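You operate a simulated robot arm through the tools that you are given. There is no shell and no other tool. Be economical: measure what you need, move in short steps, check, and stop when the job is done.

You run a simulated two-armed robot. Do the job below in one go: nothing can be reset, and whatever is moved stays where it is left.

Task
Take the lid off the brown-lidded jar and lay it down on the cream-legged table.

It is judged by the outcome, as a careful person would: the job done as asked, and still so three seconds after it is handed in. It fails if anything else is knocked over, pushed out of place, dropped, spilled or broken. A push-on lid holds only when it is set on centred and level and pressed home; a screw cap is set on level and turned clockwise until tight.

Robot
Two 6-joint arms with two-finger grippers on one trunk, on a base that drives. Base frame: it is fixed to the floor where the robot stands at the start and does not move with it; the origin is under the middle of the robot, x ahead of it, y to its left, z up; the surface under the hand at the start is at about z = 74. Readings come in cm, rad, newtons and seconds.
The left shoulder is at the start at [6, 14.3, 90], the right one opposite. With the tool pointing down near the work surface each hand reaches from about 32 to 72 cm from the robot's upright axis, wherever it stands, measured 20 degrees to its own side. Payload 2.45 kg a hand.
Tool frame (each hand has its own): the origin (TCP) lies between the finger pads and is the grasp point; the fingertips stand 2.6 cm ahead of it; z points along the fingers, y is the line along which they close. The gripper opens to 9.6 cm. The gripper's body begins 6.9 cm behind the TCP.
Orientation is told as [roll, pitch, yaw] about the base's x, y, z axes, in that order, counted from this pose: with the fingers straight down and closing along the base's y, the tool's x points along the base's -x, its y along +y and its z along -z.

Tools
- The arms move only by the tool drive_tool. It takes "left_motion", "right_motion" or both (then of equal length, played together; a hand with none holds still); each is a list of rows, each an object (a shift or turn left out is 0, a gripper value left out holds the last) with "rotation": the turn, a rotation vector about the tool's x, y, z in rad, a list of three; "dp": the shift along the tool's x, y, z in cm, a list of three; "claw": the closure in counts, from 0 (fully open) to 255 (shut). In form: [{"rotation": [rx, ry, rz], "dp": [dx, dy, dz], "claw": claw}, ...]. A call has 1 to 8 rows; each row is the pose to reach, as a shift and turn from the pose commanded when the call began, along the tool's axes at that moment. Rows are played at 5 a second. More than 5 cm and 0.15 rad between two rows, or a gripper value outside its range, and nothing of the call is played. A pose out of reach is approached as far as the arm can. The call stops where the force on the tool passes 40 N (or 10 N more than at its start, if that is more) or the arm is blocked; 0.2 s more then pass. Each finger halts on what it meets, pressing with about 44 N; the grip force reading is that of the motor and also rises with nothing between the fingers. The clock runs only during rows and for 0.2 s after the last one: add rows that repeat a pose to give the fingers time. It gives the time, the measured TCP pose, the force on the tool (base axes), the opening and the grip force at its end, in the units of the frame above (readings bear some noise), with the torque about the TCP (base axes, N m) and any sound that the robot's microphone picked up.
- Cameras (640 x 400 px; columns grow to the right, rows downward): "scene" is now at [13.73, 1.78, 150.15]; the picture's right is [0.24, -0.97, -0.00], its down [-0.74, -0.19, -0.64] and it looks along [0.62, 0.16, -0.77] (base axes); focal length 268 px, centre (320, 200). "left" rides on the left gripper at [8.2, -0.3, -9.8] in its tool frame; the picture's right is [0.04, 1.00, 0.00], its down [-0.73, 0.03, -0.68] and it looks along [-0.68, 0.03, 0.73] (tool axes); focal length 256 px, centre (320, 200). "right" rides on the right gripper at [8.2, 0.3, -9.8] in its tool frame; the picture's right is [-0.04, 1.00, 0.00], its down [-0.73, -0.03, -0.68] and it looks along [-0.68, -0.03, 0.73] (tool axes); focal length 256 px, centre (320, 200). There is no depth. A picture from a camera that has moved, and an enlarged one, comes with that camera's place and axes in the base frame and with its lens.
- snapshot(camera): a new picture of that camera. The clock stands still meanwhile.
- move_column(by): slides the trunk up (or, below 0, down) by that many cm; the arms and the scene camera ride with it, the base frame stays. It gives what a move gives, with no picture.
- roll_base(legs): drives the robot by 1 to 6 legs, each [ahead, turn to the left] in cm and rad, along the robot's own axes; the way and the turn of a leg run together, so that a leg with both is an arc; at most 150 cm and 3.142 rad a leg. The arms and the cameras ride along, it lands a little off, and it stops where it bumps. It gives what a move gives.
- head_to(pan, tilt): turns the head with the scene camera to pan (to the left, within 1.501 rad either way) and tilt (down, from -0.506 to 1.204), counted from straight ahead of the robot. It gives what a move gives.
- close_up(camera, box): a new picture of the part [left, top, right, bottom] of that camera's present view, enlarged. The clock stands still meanwhile.
- sign_off(): hands the job in; it is judged then, once.

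Go step by step. Nothing tells you exact positions but the pictures and the camera data: compare them with the known pose of the tool, close in by small moves and look again before you grip or let go. The budget is 120 turns and 88 pictures, counting those below and the enlarged ones. Unless the task says otherwise, let go and move clear before handing in, and close with one line.

The tools are called as name(argument=value, ...) on one line, values as JSON. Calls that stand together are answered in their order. drive_tool: Moves the arms, as the interface text tells. Its arguments: {"type":"object","properties":{"left_motion":{"type":"array","items":{"type":"object","properties":{"rotation":{"type":"array","items":{"type":"number"}},"dp":{"type":"array","items":{"type":"number"}},"claw":{"type":"number"}}}},"right_motion":{"type":"array","items":{"type":"object","properties":{"rotation":{"type":"array","items":{"type":"number"}},"dp":{"type":"array","items":{"type":"number"}},"claw":{"type":"number"}}}}},"required":[]} The other tools are called the same way: move_column (by) slides the trunk up or down; roll_base (legs) drives the base; head_to (pan, tilt) turns the head that bears the scene camera; snapshot (camera) takes a picture; close_up (camera, box) takes an enlarged picture of a part of a camera's view; sign_off () hands the job in.

At the start:

```text
time: 0.0
left_ee_pos: [41.94, 36.76, 106.77]
left_ee_rot: [0.0, -0.001, 0.001]
left_force: [-0.3, 0.6, 0.5]
left_wrist_torque: [-0.03, -0.02, -0.02]
left_gripper_width: 9.57
left_grasp_force: 0.0
right_ee_pos: [49.3, -11.21, 106.11]
right_ee_rot: [0.0, 0.0, 0.0]
right_force: [0.6, -0.4, 0.2]
right_wrist_torque: [0.02, 0.0, -0.01]
right_gripper_width: 9.61
right_grasp_force: 0.1
trunk travel left (down, up): [-52.5, 6.5]
robot x, y, heading: [-0.07, -0.17, -0.0]
head pan, tilt: [0.244, 0.873]
```

scene: 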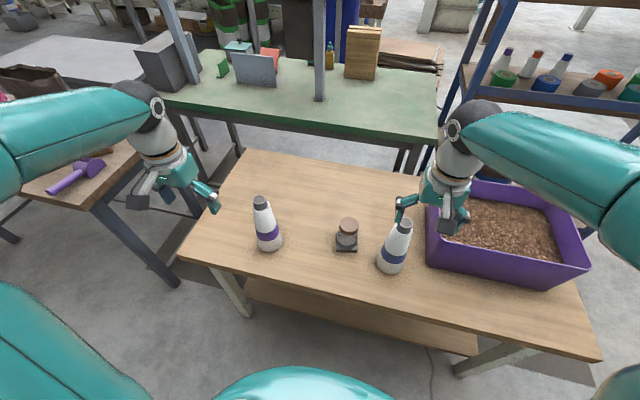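
right: 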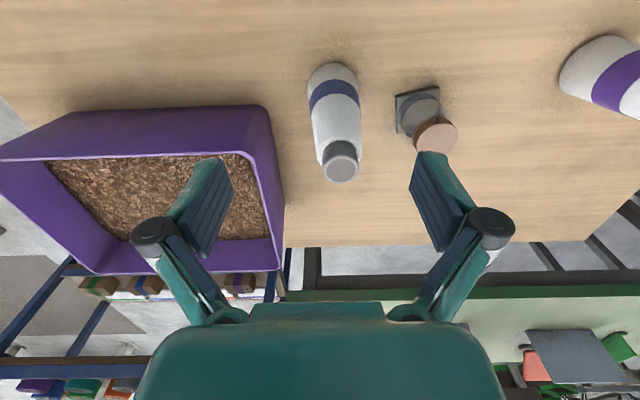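
left: 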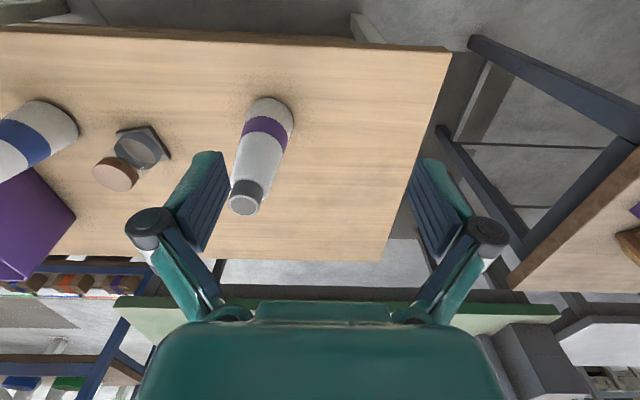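

I see a small jar with a brown lid between two bottles on the near wooden table. I'll look closely at the jar and the table legs.

close_up(camera="scene", box=[300, 190, 400, 270])

close_up(camera="scene", box=[160, 140, 640, 400])

close_up(camera="right", box=[360, 60, 500, 170])

```text
5.00 times, centred on (350, 230) of scene
camera zoom: at [13.73, 1.78, 150.15], right [0.24, -0.97, 0.0], down [-0.74, -0.19, -0.64], along [0.62, 0.16, -0.77], focal length 1342 px, centre (170, 50)
```

zoom: 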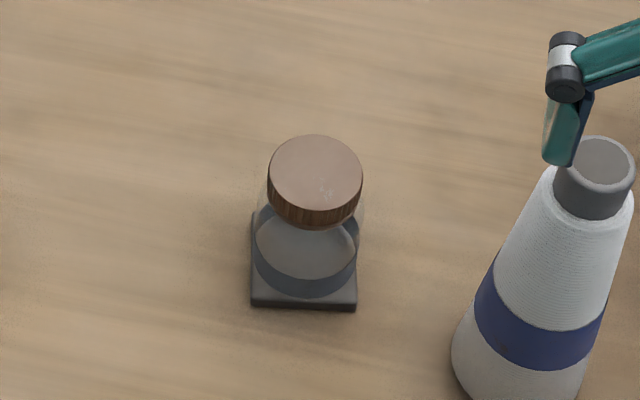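

```text
1.33 times, centred on (400, 270) of scene
camera zoom: at [13.73, 1.78, 150.15], right [0.24, -0.97, 0.0], down [-0.74, -0.19, -0.64], along [0.62, 0.16, -0.77], focal length 358 px, centre (213, 107)
```

zoom: 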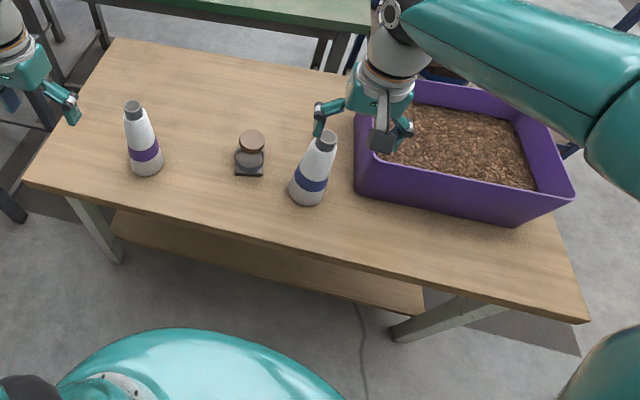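

```text
3.64 times, centred on (430, 115) of right
camera zoom: at [41.25, -10.74, 116.03], right [0.04, 1.0, 0.0], down [0.73, -0.03, 0.68], along [0.68, -0.03, -0.73], focal length 931 px, centre (-80, 509)
```

zoom: 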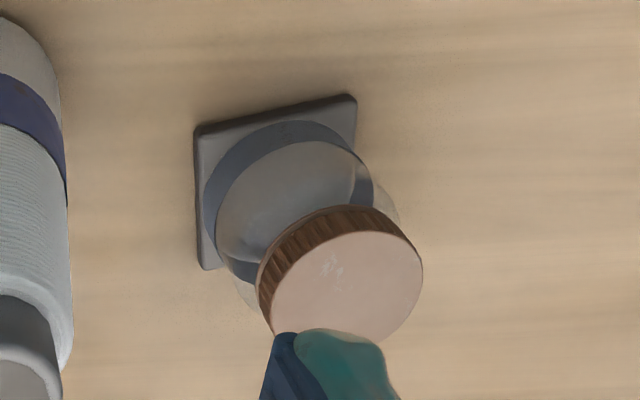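

The ribbed brown lid has its top at about (59.9, 4.9, 84.2), is about 5.7 cm across, and its jar stands in a square grey base. I want to confirm the leg colours of the tables around.

close_up(camera="scene", box=[180, 240, 340, 340])

head_to(pan=0.9, tilt=0.6)

snapshot(camera="scene")

head_to(pan=-0.6, tilt=0.6)

snapshot(camera="scene")

```text
4.00 times, centred on (260, 290) of scene
camera zoom: at [13.73, 1.78, 150.15], right [0.24, -0.97, 0.0], down [-0.74, -0.19, -0.64], along [0.62, 0.16, -0.77], focal length 1074 px, centre (560, -160)
```

zoom: 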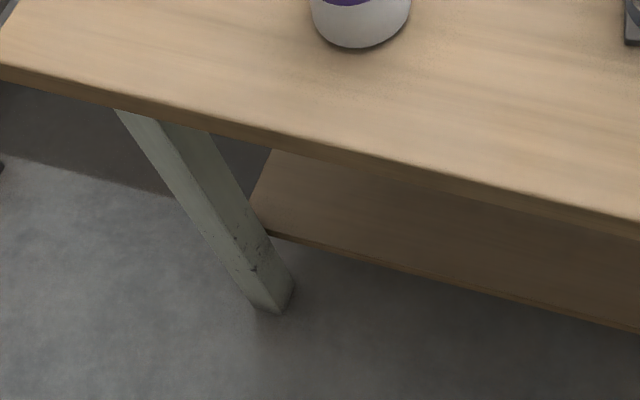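

```text
time: 1.0
left_ee_pos: [41.81, 36.69, 106.8]
left_ee_rot: [0.002, -0.001, -0.001]
left_force: [0.7, 0.5, -0.8]
left_wrist_torque: [-0.01, -0.01, -0.01]
left_gripper_width: 9.62
left_grasp_force: 0.0
right_ee_pos: [49.37, -11.14, 106.05]
right_ee_rot: [0.0, 0.0, 0.0]
right_force: [-0.4, 0.1, 0.4]
right_wrist_torque: [0.0, 0.0, 0.04]
right_gripper_width: 9.61
right_grasp_force: 0.1
trunk travel left (down, up): [-52.5, 6.5]
robot x, y, heading: [0.07, -0.2, -0.001]
head pan, tilt: [0.901, 0.6]
```

```text
80 pictures are left
camera scene: at [11.75, 6.84, 152.41], right [0.78, -0.62, 0.0], down [-0.35, -0.44, -0.82], along [0.51, 0.65, -0.57], focal length 268 px, centre (320, 200)
```

scene: 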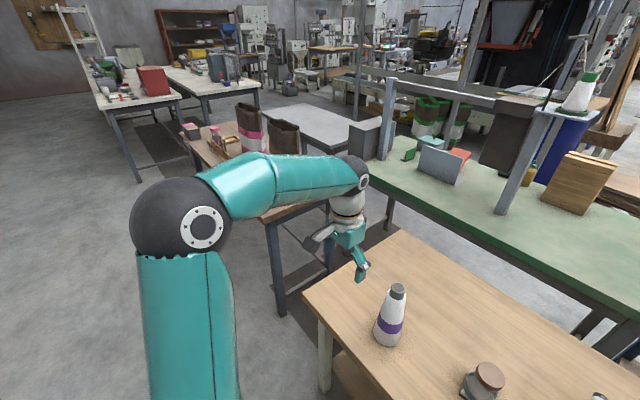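

```text
time: 2.6
left_ee_pos: [41.84, 36.7, 106.74]
left_ee_rot: [0.001, 0.001, -0.002]
left_force: [0.8, 0.5, -0.2]
left_wrist_torque: [-0.02, -0.02, 0.04]
left_gripper_width: 9.58
left_grasp_force: 0.0
right_ee_pos: [49.28, -11.16, 106.26]
right_ee_rot: [-0.001, 0.001, -0.002]
right_force: [0.4, 0.7, 0.6]
right_wrist_torque: [0.0, -0.02, -0.01]
right_gripper_width: 9.6
right_grasp_force: 0.0
trunk travel left (down, up): [-52.5, 6.5]
robot x, y, heading: [0.15, -0.05, -0.0]
head pan, tilt: [-0.6, 0.6]
```

```text
79 pictures are left
camera scene: at [13.55, -5.07, 152.41], right [-0.56, -0.83, 0.0], down [-0.47, 0.32, -0.82], along [0.68, -0.47, -0.57], focal length 268 px, centre (320, 200)
```

scene: 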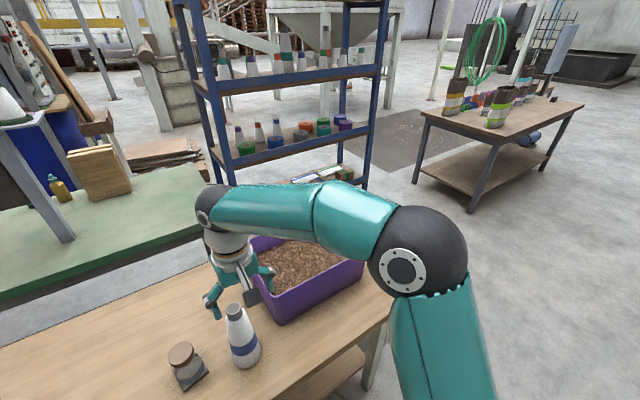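

The near table's legs are pale cream, the rest are dark or blue, so the lid goes onto the same table. I move the left hand above the jar and the right hand somewhat aside.

drive_tool(left_motion=[{"dp": [-2.3, -4, 0]}, {"dp": [-4.5, -8, 0]}, {"dp": [-6.8, -12, 0]}, {"dp": [-9, -16, 0]}, {"dp": [-11.3, -20, 0]}, {"dp": [-13.6, -24, 0]}, {"dp": [-15.8, -28, 0]}, {"dp": [-18, -31.8, 0]}], right_motion=[{"dp": [0, -2, 0]}, {"dp": [0, -4, 0]}, {"dp": [0, -6, 0]}, {"dp": [0, -8, 0]}, {"dp": [0, -8, 0]}, {"dp": [0, -8, 0]}, {"dp": [0, -8, 0]}, {"dp": [0, -8, 0]}])

head_to(pan=0.1, tilt=0.85)

snapshot(camera="scene")

snapshot(camera="left")

snapshot(camera="right")

```text
time: 4.4
left_ee_pos: [59.92, 4.72, 106.68]
left_ee_rot: [0.0, 0.002, -0.002]
left_force: [0.2, -0.1, -0.3]
left_wrist_torque: [0.02, 0.05, 0.01]
left_gripper_width: 9.6
left_grasp_force: 0.0
right_ee_pos: [49.37, -19.29, 106.19]
right_ee_rot: [0.002, 0.002, -0.002]
right_force: [1.0, -0.1, 0.7]
right_wrist_torque: [0.01, 0.02, -0.01]
right_gripper_width: 9.63
right_grasp_force: 0.1
trunk travel left (down, up): [-52.5, 6.5]
robot x, y, heading: [0.04, -0.16, 0.002]
head pan, tilt: [-0.6, 0.6]
```

```text
time: 5.5
left_ee_pos: [59.72, 4.91, 106.77]
left_ee_rot: [0.001, -0.001, -0.001]
left_force: [-0.2, 0.1, -0.2]
left_wrist_torque: [-0.01, -0.02, 0.0]
left_gripper_width: 9.58
left_grasp_force: 0.0
right_ee_pos: [49.41, -19.21, 106.32]
right_ee_rot: [0.0, -0.001, -0.002]
right_force: [0.6, -1.0, 0.9]
right_wrist_torque: [0.02, -0.02, 0.01]
right_gripper_width: 9.61
right_grasp_force: 0.1
trunk travel left (down, up): [-52.5, 6.5]
robot x, y, heading: [-0.41, -0.36, -0.005]
head pan, tilt: [0.099, 0.85]
```

```text
78 pictures are left
camera scene: at [14.05, 0.67, 150.32], right [0.1, -1.0, 0.0], down [-0.75, -0.07, -0.66], along [0.66, 0.07, -0.75], focal length 268 px, centre (320, 200)
```

scene: 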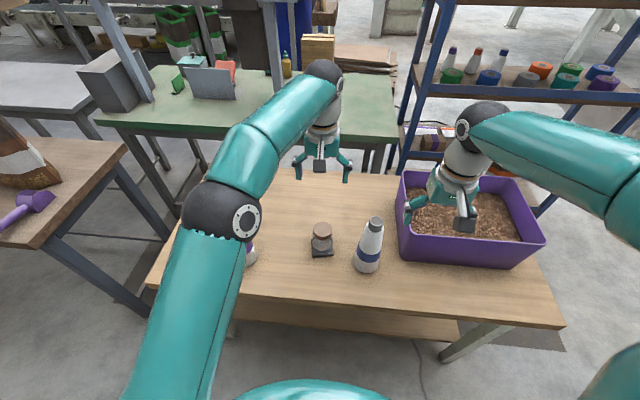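

```text
77 pictures are left
camera left: at [51.48, 4.51, 116.58], right [-0.04, 1.0, 0.0], down [0.73, 0.03, 0.68], along [0.68, 0.03, -0.73], focal length 256 px, centre (320, 200)
```

left: 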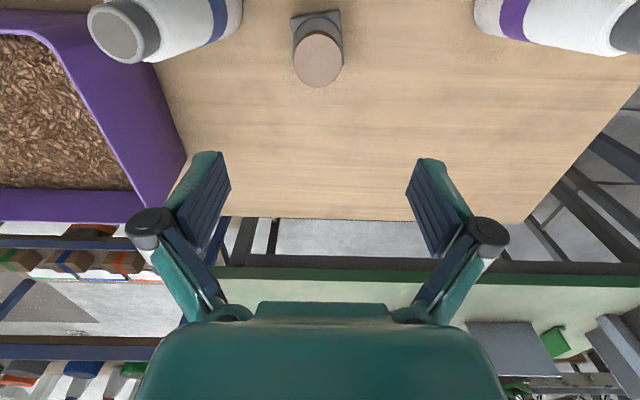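

```text
76 pictures are left
camera right: at [41.27, -18.75, 116.08], right [0.04, 1.0, 0.0], down [0.73, -0.03, 0.68], along [0.68, -0.03, -0.73], focal length 256 px, centre (320, 200)
```

right: 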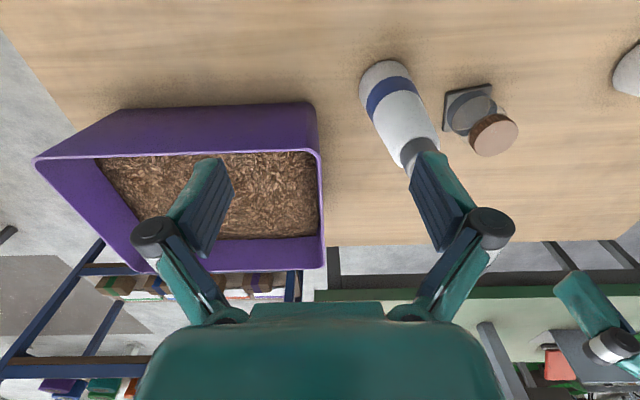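

The left hand is centred over the lid (about (59.8, 4.7)). I'll lower it to just above the lid and look again.

drive_tool(left_motion=[{"dp": [0, 0, 4]}, {"dp": [0, 0, 8]}, {"dp": [0, 0, 12]}, {"dp": [0, 0, 16]}, {"dp": [0, 0, 17]}])

snapshot(camera="left")

close_up(camera="right", box=[400, 40, 600, 165])

close_up(camera="scene", box=[260, 170, 400, 280])

```text
time: 6.7
left_ee_pos: [59.78, 4.95, 89.82]
left_ee_rot: [0.0, -0.003, -0.001]
left_force: [0.8, 0.2, -0.1]
left_wrist_torque: [-0.03, -0.02, 0.0]
left_gripper_width: 9.58
left_grasp_force: 0.0
right_ee_pos: [49.24, -19.18, 106.26]
right_ee_rot: [-0.001, 0.0, 0.0]
right_force: [0.0, 0.3, 0.0]
right_wrist_torque: [-0.02, -0.01, 0.03]
right_gripper_width: 9.58
right_grasp_force: 0.0
trunk travel left (down, up): [-52.5, 6.5]
robot x, y, heading: [0.01, -0.04, 0.006]
head pan, tilt: [0.099, 0.85]
```

```text
75 pictures are left
camera left: at [51.4, 4.63, 99.62], right [-0.04, 1.0, 0.0], down [0.73, 0.03, 0.68], along [0.68, 0.03, -0.73], focal length 256 px, centre (320, 200)
```

left: 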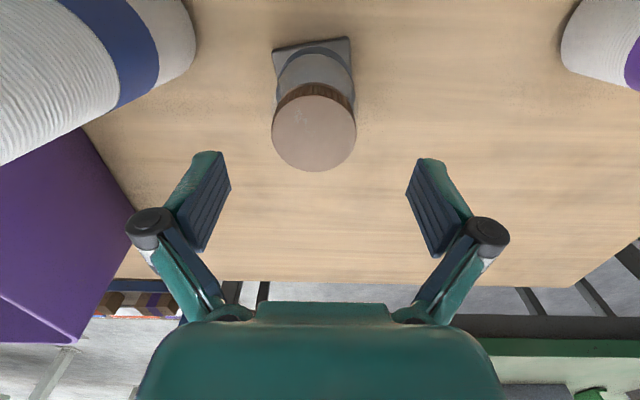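

```text
3.20 times, centred on (500, 102) of right
camera zoom: at [41.26, -18.75, 116.08], right [0.04, 1.0, 0.0], down [0.73, -0.03, 0.68], along [0.68, -0.03, -0.73], focal length 819 px, centre (-256, 512)
```

zoom: 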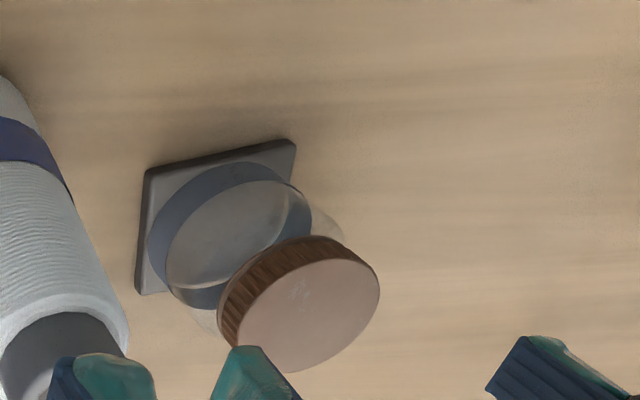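

```text
3.64 times, centred on (330, 225) of scene
camera zoom: at [14.04, 0.69, 150.32], right [0.1, -0.99, 0.0], down [-0.75, -0.07, -0.66], along [0.66, 0.07, -0.75], focal length 976 px, centre (284, 109)
```

zoom: 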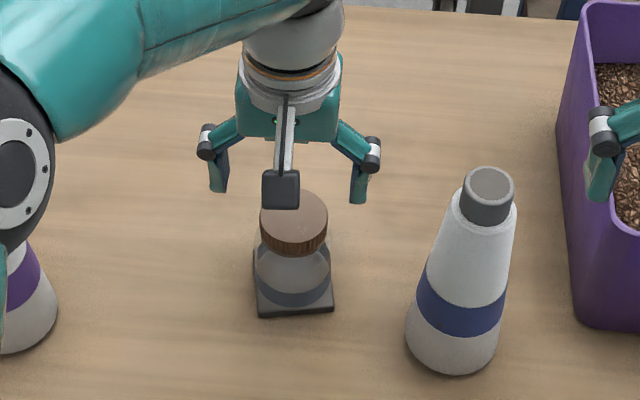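

The lid sits about 0.2 cm to the right of the hand's centre. I shift, lower so the fingertips flank only the lid's side, and check.

drive_tool(left_motion=[{"dp": [-0.1, -0.2, 1.5]}, {"dp": [-0.1, -0.2, 3]}, {"dp": [-0.1, -0.2, 4]}, {"dp": [-0.1, -0.2, 4.8]}])

snapshot(camera="left")

close_up(camera="right", box=[400, 40, 600, 165])

close_up(camera="scene", box=[280, 190, 370, 260])

```text
time: 7.7
left_ee_pos: [60.04, 4.69, 84.89]
left_ee_rot: [0.0, 0.0, -0.001]
left_force: [-0.2, 0.1, -0.3]
left_wrist_torque: [-0.01, 0.0, 0.02]
left_gripper_width: 9.59
left_grasp_force: 0.0
right_ee_pos: [49.24, -19.24, 106.19]
right_ee_rot: [-0.001, 0.002, -0.003]
right_force: [0.0, -0.1, 0.8]
right_wrist_torque: [-0.01, 0.01, 0.0]
right_gripper_width: 9.6
right_grasp_force: 0.2
trunk travel left (down, up): [-52.5, 6.5]
robot x, y, heading: [0.03, 0.12, -0.003]
head pan, tilt: [0.099, 0.85]
```

```text
72 pictures are left
camera left: at [51.6, 4.39, 94.76], right [-0.04, 1.0, 0.0], down [0.73, 0.03, 0.68], along [0.68, 0.03, -0.73], focal length 256 px, centre (320, 200)
```

left: 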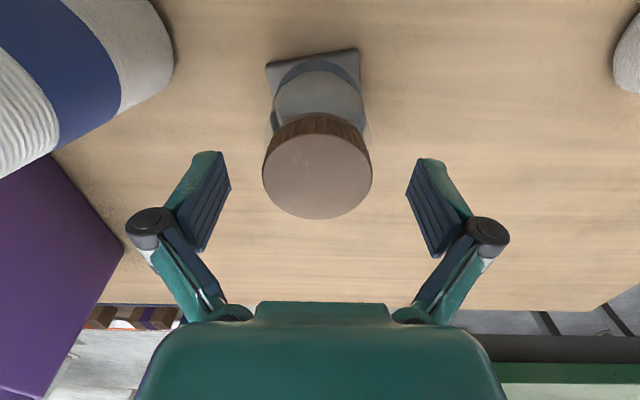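

```text
3.20 times, centred on (500, 102) of right
camera zoom: at [41.29, -18.75, 116.07], right [0.04, 1.0, 0.0], down [0.73, -0.03, 0.68], along [0.68, -0.03, -0.73], focal length 819 px, centre (-256, 512)
```

zoom: 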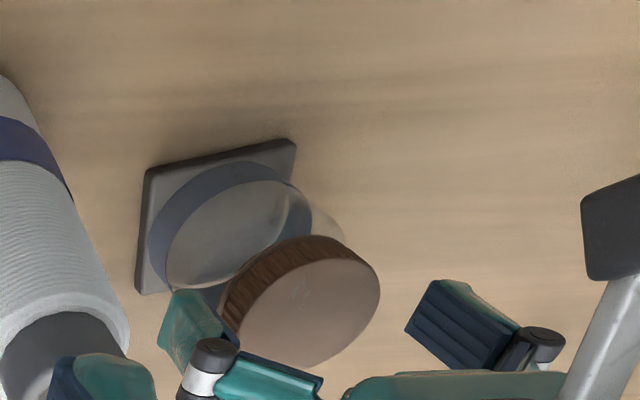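

```text
5.71 times, centred on (325, 225) of scene
camera zoom: at [14.08, 0.68, 150.32], right [0.1, -0.99, 0.0], down [-0.75, -0.07, -0.66], along [0.66, 0.07, -0.75], focal length 1534 px, centre (291, 57)
```

zoom: 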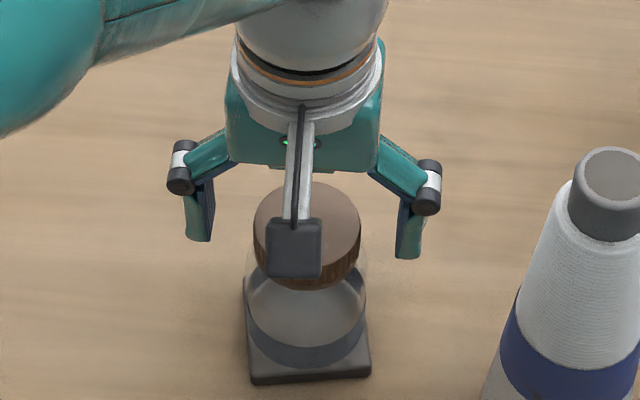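

Lid centre refined to about (59.75, 4.6). I nudge, close the fingers gently on the lid, and try a small anticlockwise turn to see whether the base holds the jar.

drive_tool(left_motion=[{"dp": [0.25, -0.05, 0]}, {"dp": [0.25, -0.05, 0], "claw": 80}, {"dp": [0.25, -0.05, 0], "claw": 140}, {"dp": [0.25, -0.05, 0], "claw": 200}, {"dp": [0.25, -0.05, 0], "claw": 255}, {"dp": [0.25, -0.05, 0], "claw": 255}])

close_up(camera="scene", box=[280, 190, 370, 260])

close_up(camera="right", box=[400, 40, 600, 165])

```text
time: 9.1
left_ee_pos: [59.69, 4.65, 85.03]
left_ee_rot: [0.0, -0.001, -0.002]
left_force: [1.1, -1.6, 2.3]
left_wrist_torque: [-0.02, -0.04, 0.0]
left_gripper_width: 5.22
left_grasp_force: 43.8
right_ee_pos: [49.39, -19.13, 106.28]
right_ee_rot: [0.001, 0.001, -0.002]
right_force: [-0.2, -1.1, -0.5]
right_wrist_torque: [-0.01, 0.02, 0.0]
right_gripper_width: 9.62
right_grasp_force: 0.1
trunk travel left (down, up): [-52.5, 6.5]
robot x, y, heading: [-0.04, -0.25, 0.0]
head pan, tilt: [0.099, 0.85]
```

```text
5.71 times, centred on (325, 225) of scene
camera zoom: at [14.05, 0.67, 150.32], right [0.1, -0.99, 0.0], down [-0.75, -0.07, -0.66], along [0.66, 0.07, -0.75], focal length 1534 px, centre (291, 57)
```

zoom: 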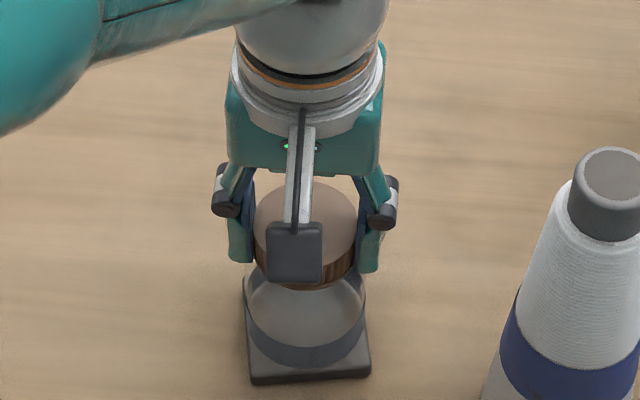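

```text
3.20 times, centred on (500, 102) of right
camera zoom: at [41.27, -18.76, 116.08], right [0.04, 1.0, 0.0], down [0.73, -0.03, 0.68], along [0.68, -0.03, -0.73], focal length 819 px, centre (-256, 512)
```

zoom: 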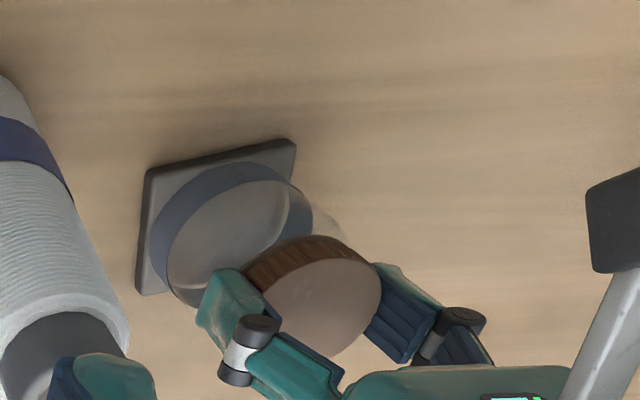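

The fingers hold the lid firmly with no side force. Now a small anticlockwise turn (tool z negative).

drive_tool(left_motion=[{"rotation": [0, 0, -0.1]}, {"rotation": [0, 0, -0.2]}, {"rotation": [0, 0, -0.3]}, {"rotation": [0, 0, -0.4]}])

close_up(camera="right", box=[400, 40, 600, 165])

```text
time: 10.1
left_ee_pos: [59.64, 4.48, 84.98]
left_ee_rot: [-0.003, -0.001, 0.399]
left_force: [2.7, -1.3, 3.0]
left_wrist_torque: [0.03, -0.07, -0.03]
left_gripper_width: 5.25
left_grasp_force: 44.0
right_ee_pos: [49.27, -19.25, 106.14]
right_ee_rot: [0.0, 0.001, -0.001]
right_force: [-0.8, 0.7, -0.3]
right_wrist_torque: [0.03, 0.04, -0.01]
right_gripper_width: 9.6
right_grasp_force: 0.0
trunk travel left (down, up): [-52.5, 6.5]
robot x, y, heading: [-0.12, -0.0, -0.002]
head pan, tilt: [0.099, 0.85]
```

```text
3.20 times, centred on (500, 102) of right
camera zoom: at [41.28, -18.75, 116.07], right [0.04, 1.0, 0.0], down [0.73, -0.03, 0.68], along [0.68, -0.03, -0.73], focal length 819 px, centre (-256, 512)
```

zoom: 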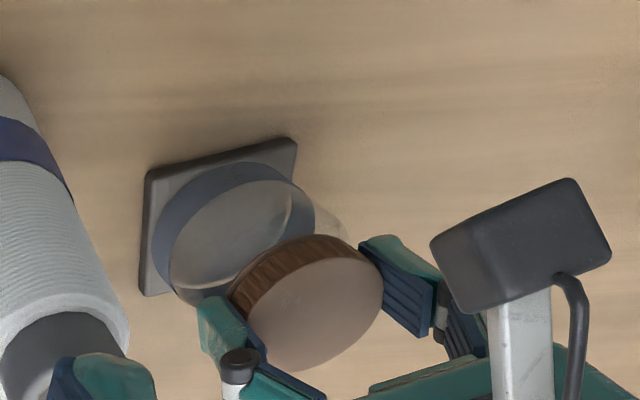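

The lid turns while the jar and base stay still. I continue anticlockwise.

drive_tool(left_motion=[{"rotation": [0, 0, -0.13]}, {"rotation": [0, 0, -0.26], "dp": [0, 0, -0.02]}, {"rotation": [0, 0, -0.39], "dp": [0, 0, -0.02]}, {"rotation": [0, 0, -0.52], "dp": [0, 0, -0.04]}, {"rotation": [0, 0, -0.65], "dp": [0, 0, -0.04]}, {"rotation": [0, 0, -0.78], "dp": [0, 0, -0.06]}, {"rotation": [0, 0, -0.9], "dp": [0, 0, -0.06]}])

close_up(camera="right", box=[400, 40, 600, 165])

close_up(camera="scene", box=[280, 190, 410, 280])

```text
time: 11.7
left_ee_pos: [59.63, 4.63, 85.01]
left_ee_rot: [0.003, 0.002, 1.301]
left_force: [-0.5, 2.1, 3.2]
left_wrist_torque: [0.02, 0.13, 0.02]
left_gripper_width: 5.23
left_grasp_force: 44.5
right_ee_pos: [49.35, -19.22, 106.19]
right_ee_rot: [0.0, -0.001, -0.001]
right_force: [0.5, -0.6, 0.2]
right_wrist_torque: [-0.01, 0.01, -0.02]
right_gripper_width: 9.58
right_grasp_force: 0.1
trunk travel left (down, up): [-52.5, 6.5]
robot x, y, heading: [0.05, -0.19, 0.005]
head pan, tilt: [0.099, 0.85]
```

```text
3.20 times, centred on (500, 102) of right
camera zoom: at [41.25, -18.73, 116.09], right [0.04, 1.0, 0.0], down [0.73, -0.03, 0.68], along [0.68, -0.03, -0.73], focal length 819 px, centre (-256, 512)
```

zoom: 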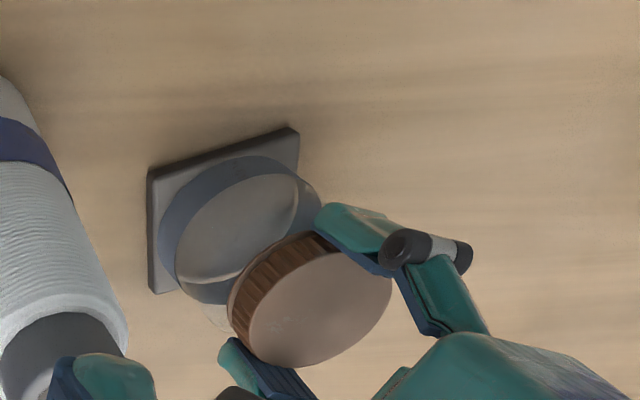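

```text
4.44 times, centred on (345, 235) of scene
camera zoom: at [14.03, 0.71, 150.32], right [0.1, -0.99, 0.0], down [-0.75, -0.07, -0.66], along [0.66, 0.07, -0.75], focal length 1193 px, centre (209, 44)
```

zoom: 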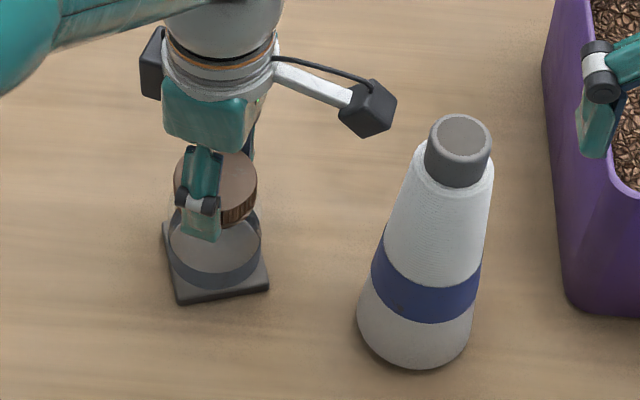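

The lid is turning freely; the jar base only settled by a few millimetres toward the hand's axis. I continue the turn, keeping the bottle clearance.

drive_tool(left_motion=[{"rotation": [0, 0, -0.13]}, {"rotation": [0, 0, -0.26], "dp": [0, 0, -0.02]}, {"rotation": [0, 0, -0.39], "dp": [0, 0, -0.02]}, {"rotation": [0, 0, -0.52], "dp": [0, 0, -0.04]}, {"rotation": [0, 0, -0.65], "dp": [0, 0, -0.04]}, {"rotation": [0, 0, -0.78], "dp": [0, 0, -0.06]}, {"rotation": [0, 0, -0.9], "dp": [0, 0, -0.06]}])

close_up(camera="right", box=[400, 40, 600, 165])

close_up(camera="scene", box=[280, 190, 410, 280])

```text
time: 13.3
left_ee_pos: [59.63, 4.57, 85.07]
left_ee_rot: [0.0, -0.001, 2.202]
left_force: [-0.2, 0.3, -1.4]
left_wrist_torque: [-0.06, 0.04, -0.01]
left_gripper_width: 5.26
left_grasp_force: 43.5
right_ee_pos: [49.35, -19.21, 106.22]
right_ee_rot: [0.0, 0.001, -0.002]
right_force: [-0.4, -0.8, 0.1]
right_wrist_torque: [0.02, -0.01, -0.03]
right_gripper_width: 9.61
right_grasp_force: 0.1
trunk travel left (down, up): [-52.5, 6.5]
robot x, y, heading: [0.09, -0.01, -0.002]
head pan, tilt: [0.099, 0.85]
```

```text
3.20 times, centred on (500, 102) of right
camera zoom: at [41.28, -18.74, 116.07], right [0.04, 1.0, 0.0], down [0.73, -0.03, 0.68], along [0.68, -0.03, -0.73], focal length 819 px, centre (-256, 512)
```

zoom: 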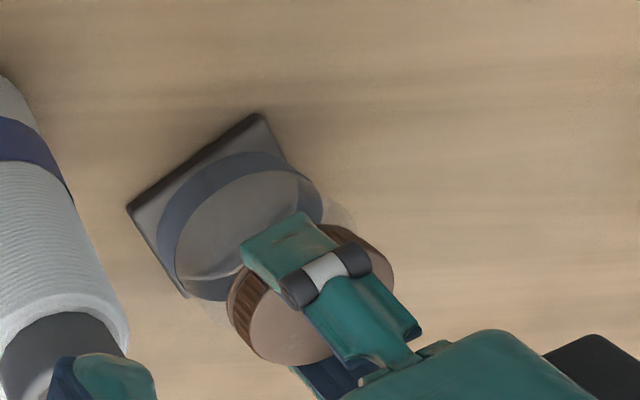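

```text
4.44 times, centred on (345, 235) of scene
camera zoom: at [14.06, 0.69, 150.32], right [0.1, -0.99, 0.0], down [-0.75, -0.07, -0.66], along [0.66, 0.07, -0.75], focal length 1193 px, centre (209, 44)
```

zoom: 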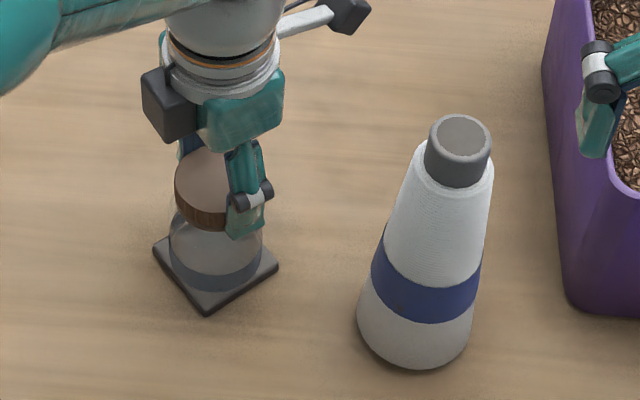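

The base is now starting to follow the lid because I was pulling slightly upward. I'll release, and inspect the lid while turning the hand back for a second grip.

drive_tool(left_motion=[{"claw": 0}, {"claw": 0}, {"claw": 0}, {"claw": 0}, {"dp": [0, 0, -1.5], "rotation": [0, 0, 0.14]}, {"dp": [0, 0, -3], "rotation": [0, 0, 0.28]}, {"dp": [0, 0, -3], "rotation": [0, 0, 0.42]}, {"dp": [0, 0, -3], "rotation": [0, 0, 0.56]}])

close_up(camera="right", box=[400, 40, 600, 165])

close_up(camera="scene", box=[290, 200, 370, 265])

```text
time: 15.1
left_ee_pos: [59.63, 4.62, 88.01]
left_ee_rot: [-0.001, 0.001, 1.636]
left_force: [0.2, 0.2, 0.1]
left_wrist_torque: [-0.03, -0.01, 0.0]
left_gripper_width: 9.58
left_grasp_force: 0.1
right_ee_pos: [49.3, -19.12, 106.28]
right_ee_rot: [-0.001, 0.0, -0.002]
right_force: [0.3, -0.6, -0.6]
right_wrist_torque: [0.02, 0.02, -0.02]
right_gripper_width: 9.6
right_grasp_force: 0.1
trunk travel left (down, up): [-52.5, 6.5]
robot x, y, heading: [0.02, 0.02, -0.002]
head pan, tilt: [0.099, 0.85]
```

```text
3.20 times, centred on (500, 102) of right
camera zoom: at [41.27, -18.75, 116.08], right [0.04, 1.0, 0.0], down [0.73, -0.03, 0.68], along [0.68, -0.03, -0.73], focal length 819 px, centre (-256, 512)
```

zoom: 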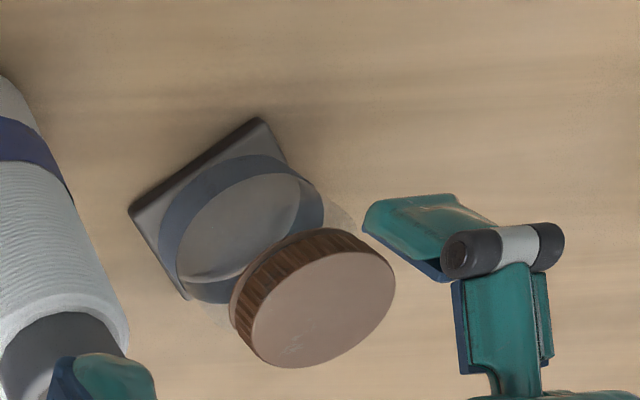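

```text
6.15 times, centred on (330, 232) of scene
camera zoom: at [14.05, 0.69, 150.32], right [0.1, -0.99, 0.0], down [-0.75, -0.07, -0.66], along [0.66, 0.07, -0.75], focal length 1652 px, centre (258, 0)
```

zoom: 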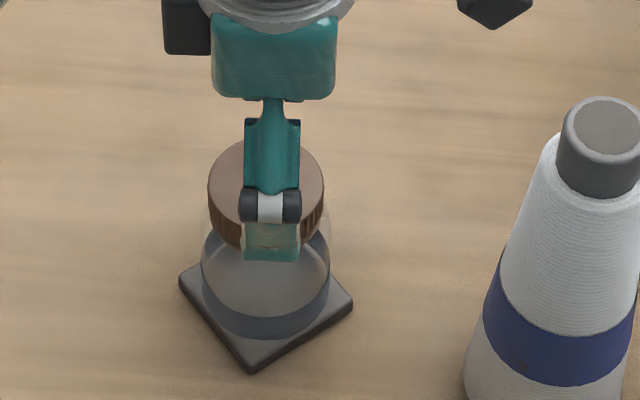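

The lid's scratch marks show that it has turned about 2.2 rad while the jar followed only about 0.4. I turn the open hand back clockwise for the next bite.

drive_tool(left_motion=[{"rotation": [0, 0, 0.145]}, {"rotation": [0, 0, 0.29]}, {"rotation": [0, 0, 0.435]}, {"rotation": [0, 0, 0.58]}, {"rotation": [0, 0, 0.725]}, {"rotation": [0, 0, 0.87]}, {"rotation": [0, 0, 1.015]}, {"rotation": [0, 0, 1.16]}])

drive_tool(left_motion=[{"rotation": [0, 0, 0.145]}, {"rotation": [0, 0, 0.29]}, {"rotation": [0, 0, 0.435]}, {"rotation": [0, 0, 0.58]}, {"rotation": [0, 0, 0.725]}, {"rotation": [0, 0, 0.87]}, {"rotation": [0, 0, 1.015]}, {"rotation": [0, 0, 1.16]}])

drive_tool(left_motion=[{"rotation": [0, 0, 0.13]}, {"rotation": [0, 0, 0.26]}, {"rotation": [0, 0, 0.39]}, {"rotation": [0, 0, 0.52]}])

snapshot(camera="left")

close_up(camera="scene", box=[290, 200, 370, 265])

```text
time: 16.9
left_ee_pos: [59.68, 4.69, 88.05]
left_ee_rot: [0.001, 0.0, 0.475]
left_force: [0.8, 0.0, 0.3]
left_wrist_torque: [-0.01, 0.0, 0.01]
left_gripper_width: 9.63
left_grasp_force: 0.0
right_ee_pos: [49.34, -19.17, 106.1]
right_ee_rot: [0.0, 0.001, -0.002]
right_force: [0.0, -0.3, -0.3]
right_wrist_torque: [-0.03, 0.02, 0.0]
right_gripper_width: 9.61
right_grasp_force: 0.0
trunk travel left (down, up): [-52.5, 6.5]
robot x, y, heading: [-0.45, -0.11, -0.001]
head pan, tilt: [0.099, 0.85]
```

```text
time: 18.7
left_ee_pos: [59.66, 4.62, 88.2]
left_ee_rot: [0.001, 0.002, -0.684]
left_force: [-0.3, -0.7, 0.6]
left_wrist_torque: [0.01, -0.02, 0.02]
left_gripper_width: 9.59
left_grasp_force: 0.0
right_ee_pos: [49.41, -19.24, 106.23]
right_ee_rot: [0.001, 0.0, -0.003]
right_force: [0.6, -0.5, -0.6]
right_wrist_torque: [0.01, 0.0, 0.0]
right_gripper_width: 9.59
right_grasp_force: 0.0
trunk travel left (down, up): [-52.5, 6.5]
robot x, y, heading: [0.03, -0.02, -0.001]
head pan, tilt: [0.099, 0.85]
```

```text
time: 19.7
left_ee_pos: [59.58, 4.62, 88.07]
left_ee_rot: [0.0, -0.001, -1.203]
left_force: [-0.1, 0.4, 0.1]
left_wrist_torque: [0.06, 0.0, -0.04]
left_gripper_width: 9.61
left_grasp_force: 0.0
right_ee_pos: [49.43, -19.17, 106.22]
right_ee_rot: [0.001, 0.001, -0.002]
right_force: [0.5, 0.1, 0.1]
right_wrist_torque: [0.0, 0.04, -0.01]
right_gripper_width: 9.59
right_grasp_force: 0.1
trunk travel left (down, up): [-52.5, 6.5]
robot x, y, heading: [0.06, -0.16, -0.002]
head pan, tilt: [0.099, 0.85]
```

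```text
60 pictures are left
camera left: at [56.23, 12.09, 97.97], right [0.92, 0.4, 0.0], down [0.29, -0.67, 0.68], along [0.27, -0.62, -0.73], focal length 256 px, centre (320, 200)
```

left: 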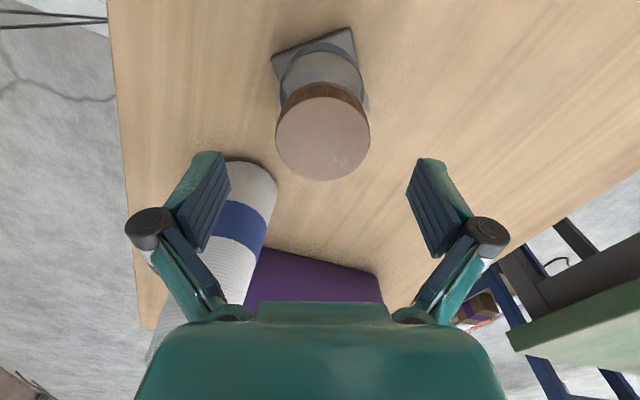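

```text
6.15 times, centred on (330, 232) of scene
camera zoom: at [14.06, 0.69, 150.32], right [0.1, -0.99, 0.0], down [-0.75, -0.07, -0.66], along [0.66, 0.07, -0.75], focal length 1652 px, centre (258, 0)
```

zoom: 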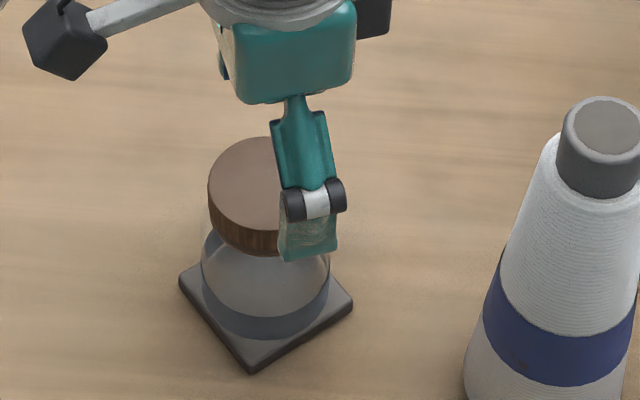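

The lid is now about 0.45 cm left (+y) of the hand axis. I recentre, lower, grip and check.

drive_tool(left_motion=[{"dp": [0.42, 0.17, 1.2]}, {"dp": [0.42, 0.17, 2.4]}, {"dp": [0.42, 0.17, 3.35]}, {"dp": [0.42, 0.17, 3.35], "claw": 90}, {"dp": [0.42, 0.17, 3.35], "claw": 150}, {"dp": [0.42, 0.17, 3.35], "claw": 255}, {"dp": [0.42, 0.17, 3.35], "claw": 255}, {"dp": [0.42, 0.17, 3.35], "claw": 255}])

close_up(camera="right", box=[400, 40, 600, 165])

snapshot(camera="left")

```text
time: 21.5
left_ee_pos: [59.52, 5.01, 84.82]
left_ee_rot: [0.001, -0.001, -1.202]
left_force: [-1.3, 0.0, 1.4]
left_wrist_torque: [0.0, -0.02, 0.01]
left_gripper_width: 5.24
left_grasp_force: 43.8
right_ee_pos: [49.35, -19.23, 106.23]
right_ee_rot: [-0.001, -0.002, -0.002]
right_force: [-0.8, -0.1, 0.1]
right_wrist_torque: [0.02, 0.03, 0.04]
right_gripper_width: 9.62
right_grasp_force: 0.0
trunk travel left (down, up): [-52.5, 6.5]
robot x, y, heading: [-0.05, -0.43, -0.003]
head pan, tilt: [0.099, 0.85]
```

```text
3.20 times, centred on (500, 102) of right
camera zoom: at [41.25, -18.75, 116.08], right [0.04, 1.0, 0.0], down [0.73, -0.03, 0.68], along [0.68, -0.03, -0.73], focal length 819 px, centre (-256, 512)
```

zoom: 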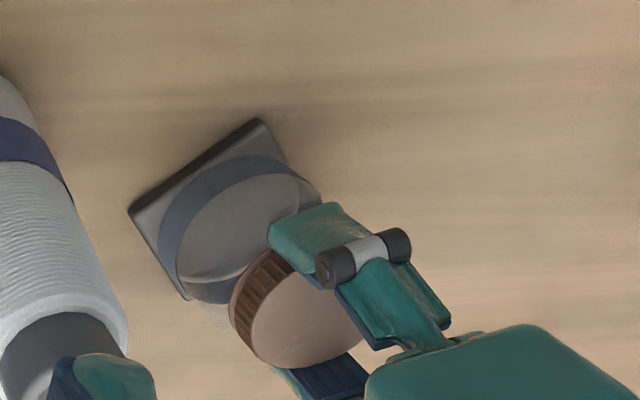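

```text
57 pictures are left
camera left: at [56.21, 12.55, 94.61], right [0.92, 0.4, 0.0], down [0.29, -0.67, 0.68], along [0.27, -0.62, -0.73], focal length 256 px, centre (320, 200)
```

left: 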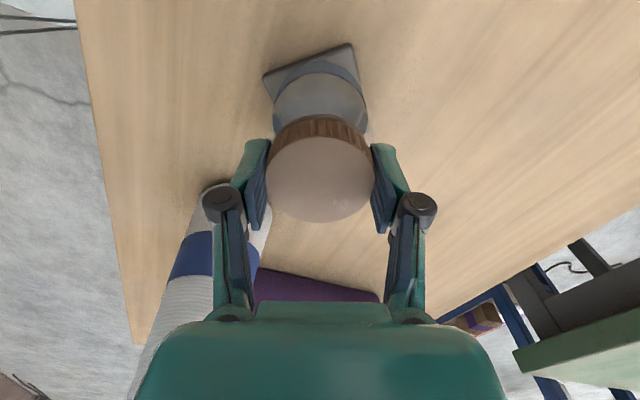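

Gripped again and centred. I turn anticlockwise with a light downward bias so the base stays put.

drive_tool(left_motion=[{"rotation": [0, 0, -0.14], "dp": [0, 0, 0.04]}, {"rotation": [0, 0, -0.28], "dp": [0, 0, 0.04]}, {"rotation": [0, 0, -0.42], "dp": [0, 0, 0.04]}, {"rotation": [0, 0, -0.56], "dp": [0, 0, 0.04]}, {"rotation": [0, 0, -0.7], "dp": [0, 0, 0.04]}, {"rotation": [0, 0, -0.84], "dp": [0, 0, 0.04]}, {"rotation": [0, 0, -0.98], "dp": [0, 0, 0.04]}])

close_up(camera="right", box=[400, 40, 600, 165])

```text
time: 23.1
left_ee_pos: [59.66, 5.1, 84.75]
left_ee_rot: [0.0, 0.0, -0.22]
left_force: [0.2, -2.4, 10.5]
left_wrist_torque: [-0.03, 0.0, -0.03]
left_gripper_width: 5.24
left_grasp_force: 44.2
right_ee_pos: [49.26, -19.16, 106.23]
right_ee_rot: [0.0, -0.002, -0.001]
right_force: [0.2, -0.6, -0.4]
right_wrist_torque: [0.04, -0.02, 0.04]
right_gripper_width: 9.59
right_grasp_force: 0.2
trunk travel left (down, up): [-52.5, 6.5]
robot x, y, heading: [-0.2, -0.04, 0.001]
head pan, tilt: [0.099, 0.85]
```

```text
3.20 times, centred on (500, 102) of right
camera zoom: at [41.19, -18.77, 116.11], right [0.04, 1.0, 0.0], down [0.73, -0.03, 0.68], along [0.68, -0.03, -0.73], focal length 819 px, centre (-256, 512)
```

zoom: 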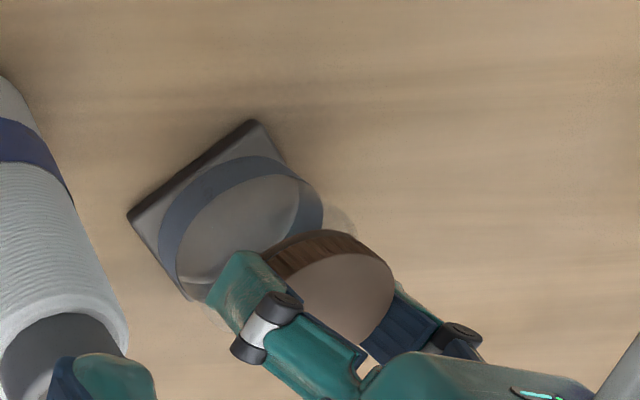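

The base stays put and the lid is pushing up as it unthreads. I continue, allowing it to rise a little.

drive_tool(left_motion=[{"rotation": [0, 0, -0.14], "dp": [0, 0, -0.01]}, {"rotation": [0, 0, -0.28], "dp": [0, 0, -0.02]}, {"rotation": [0, 0, -0.42], "dp": [0, 0, -0.03]}, {"rotation": [0, 0, -0.56], "dp": [0, 0, -0.04]}, {"rotation": [0, 0, -0.7], "dp": [0, 0, -0.05]}, {"rotation": [0, 0, -0.84], "dp": [0, 0, -0.06]}, {"rotation": [0, 0, -0.98], "dp": [0, 0, -0.07]}])

close_up(camera="right", box=[400, 40, 600, 165])

```text
time: 24.7
left_ee_pos: [59.66, 5.12, 84.77]
left_ee_rot: [-0.005, -0.002, 0.762]
left_force: [0.8, -3.5, 10.5]
left_wrist_torque: [0.0, -0.03, 0.0]
left_gripper_width: 5.26
left_grasp_force: 44.0
right_ee_pos: [49.34, -19.21, 106.29]
right_ee_rot: [0.001, -0.001, -0.002]
right_force: [0.0, -0.3, 0.3]
right_wrist_torque: [-0.05, 0.01, -0.01]
right_gripper_width: 9.59
right_grasp_force: 0.2
trunk travel left (down, up): [-52.5, 6.5]
robot x, y, heading: [0.23, 0.09, 0.006]
head pan, tilt: [0.099, 0.85]
```

```text
3.20 times, centred on (500, 102) of right
camera zoom: at [41.21, -18.78, 116.1], right [0.04, 1.0, 0.0], down [0.73, -0.03, 0.68], along [0.68, -0.03, -0.73], focal length 819 px, centre (-256, 512)
```

zoom: 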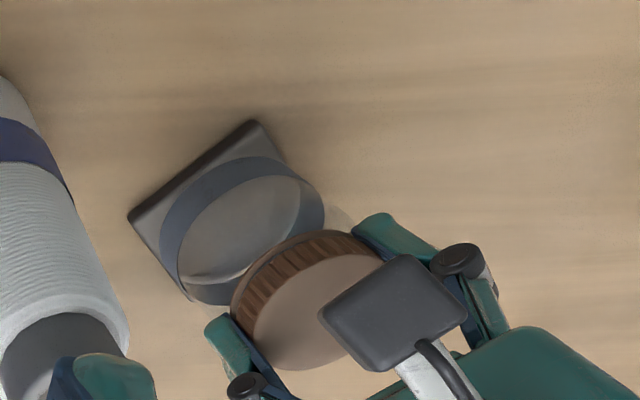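

Working well, steady. I keep turning.

drive_tool(left_motion=[{"rotation": [0, 0, -0.14], "dp": [0, 0, -0.01]}, {"rotation": [0, 0, -0.28], "dp": [0, 0, -0.02]}, {"rotation": [0, 0, -0.42], "dp": [0, 0, -0.03]}, {"rotation": [0, 0, -0.56], "dp": [0, 0, -0.04]}, {"rotation": [0, 0, -0.7], "dp": [0, 0, -0.05]}, {"rotation": [0, 0, -0.84], "dp": [0, 0, -0.06]}, {"rotation": [0, 0, -0.98], "dp": [0, 0, -0.07]}])

drive_tool(left_motion=[{"rotation": [0, 0, -0.14], "dp": [0, 0, -0.01]}, {"rotation": [0, 0, -0.28], "dp": [0, 0, -0.02]}, {"rotation": [0, 0, -0.42], "dp": [0, 0, -0.03]}, {"rotation": [0, 0, -0.56], "dp": [0, 0, -0.04]}, {"rotation": [0, 0, -0.7], "dp": [0, 0, -0.05]}])

close_up(camera="right", box=[400, 40, 600, 165])

close_up(camera="scene", box=[290, 200, 370, 265])

```text
time: 26.3
left_ee_pos: [59.54, 5.1, 84.84]
left_ee_rot: [0.0, 0.002, 1.743]
left_force: [4.0, 2.1, 9.8]
left_wrist_torque: [0.13, -0.05, -0.05]
left_gripper_width: 5.27
left_grasp_force: 43.9
right_ee_pos: [49.31, -19.19, 106.17]
right_ee_rot: [0.0, 0.0, -0.001]
right_force: [0.2, -0.1, 0.0]
right_wrist_torque: [-0.01, 0.03, 0.0]
right_gripper_width: 9.61
right_grasp_force: 0.1
trunk travel left (down, up): [-52.5, 6.5]
robot x, y, heading: [0.04, -0.24, -0.001]
head pan, tilt: [0.099, 0.85]
```

```text
time: 27.5
left_ee_pos: [59.54, 5.08, 84.75]
left_ee_rot: [0.0, 0.0, 2.44]
left_force: [-0.3, 0.6, -0.4]
left_wrist_torque: [0.02, -0.01, 0.0]
left_gripper_width: 5.27
left_grasp_force: 43.9
right_ee_pos: [49.35, -19.25, 106.15]
right_ee_rot: [0.0, 0.0, 0.0]
right_force: [0.2, -0.3, -1.2]
right_wrist_torque: [0.0, 0.01, -0.03]
right_gripper_width: 9.61
right_grasp_force: 0.1
trunk travel left (down, up): [-52.5, 6.5]
robot x, y, heading: [-0.21, 0.15, 0.004]
head pan, tilt: [0.099, 0.85]
```

```text
3.20 times, centred on (500, 102) of right
camera zoom: at [41.27, -18.74, 116.07], right [0.04, 1.0, 0.0], down [0.73, -0.03, 0.68], along [0.68, -0.03, -0.73], focal length 819 px, centre (-256, 512)
```

zoom: 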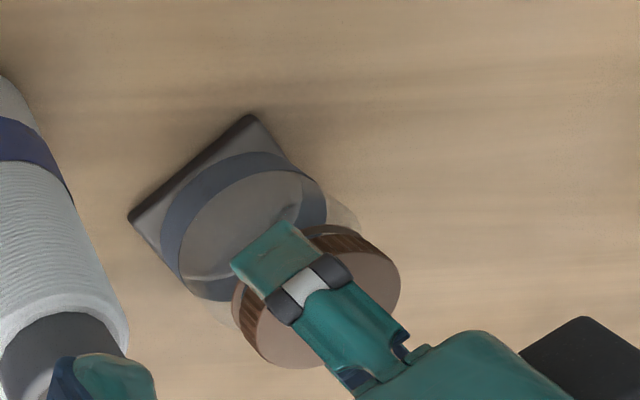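

```text
6.15 times, centred on (330, 232) of scene
camera zoom: at [14.05, 0.69, 150.32], right [0.1, -0.99, 0.0], down [-0.75, -0.07, -0.66], along [0.66, 0.07, -0.75], focal length 1652 px, centre (258, 0)
```

zoom: 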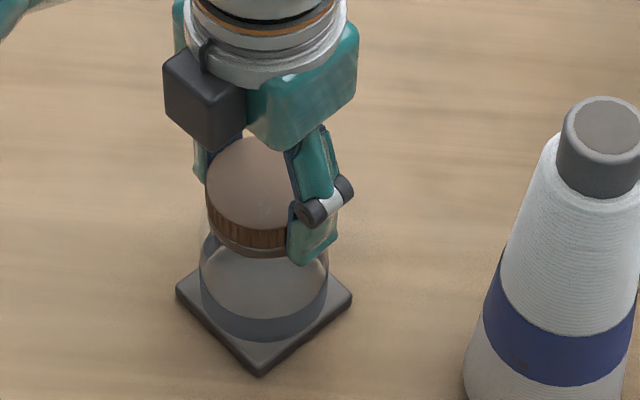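

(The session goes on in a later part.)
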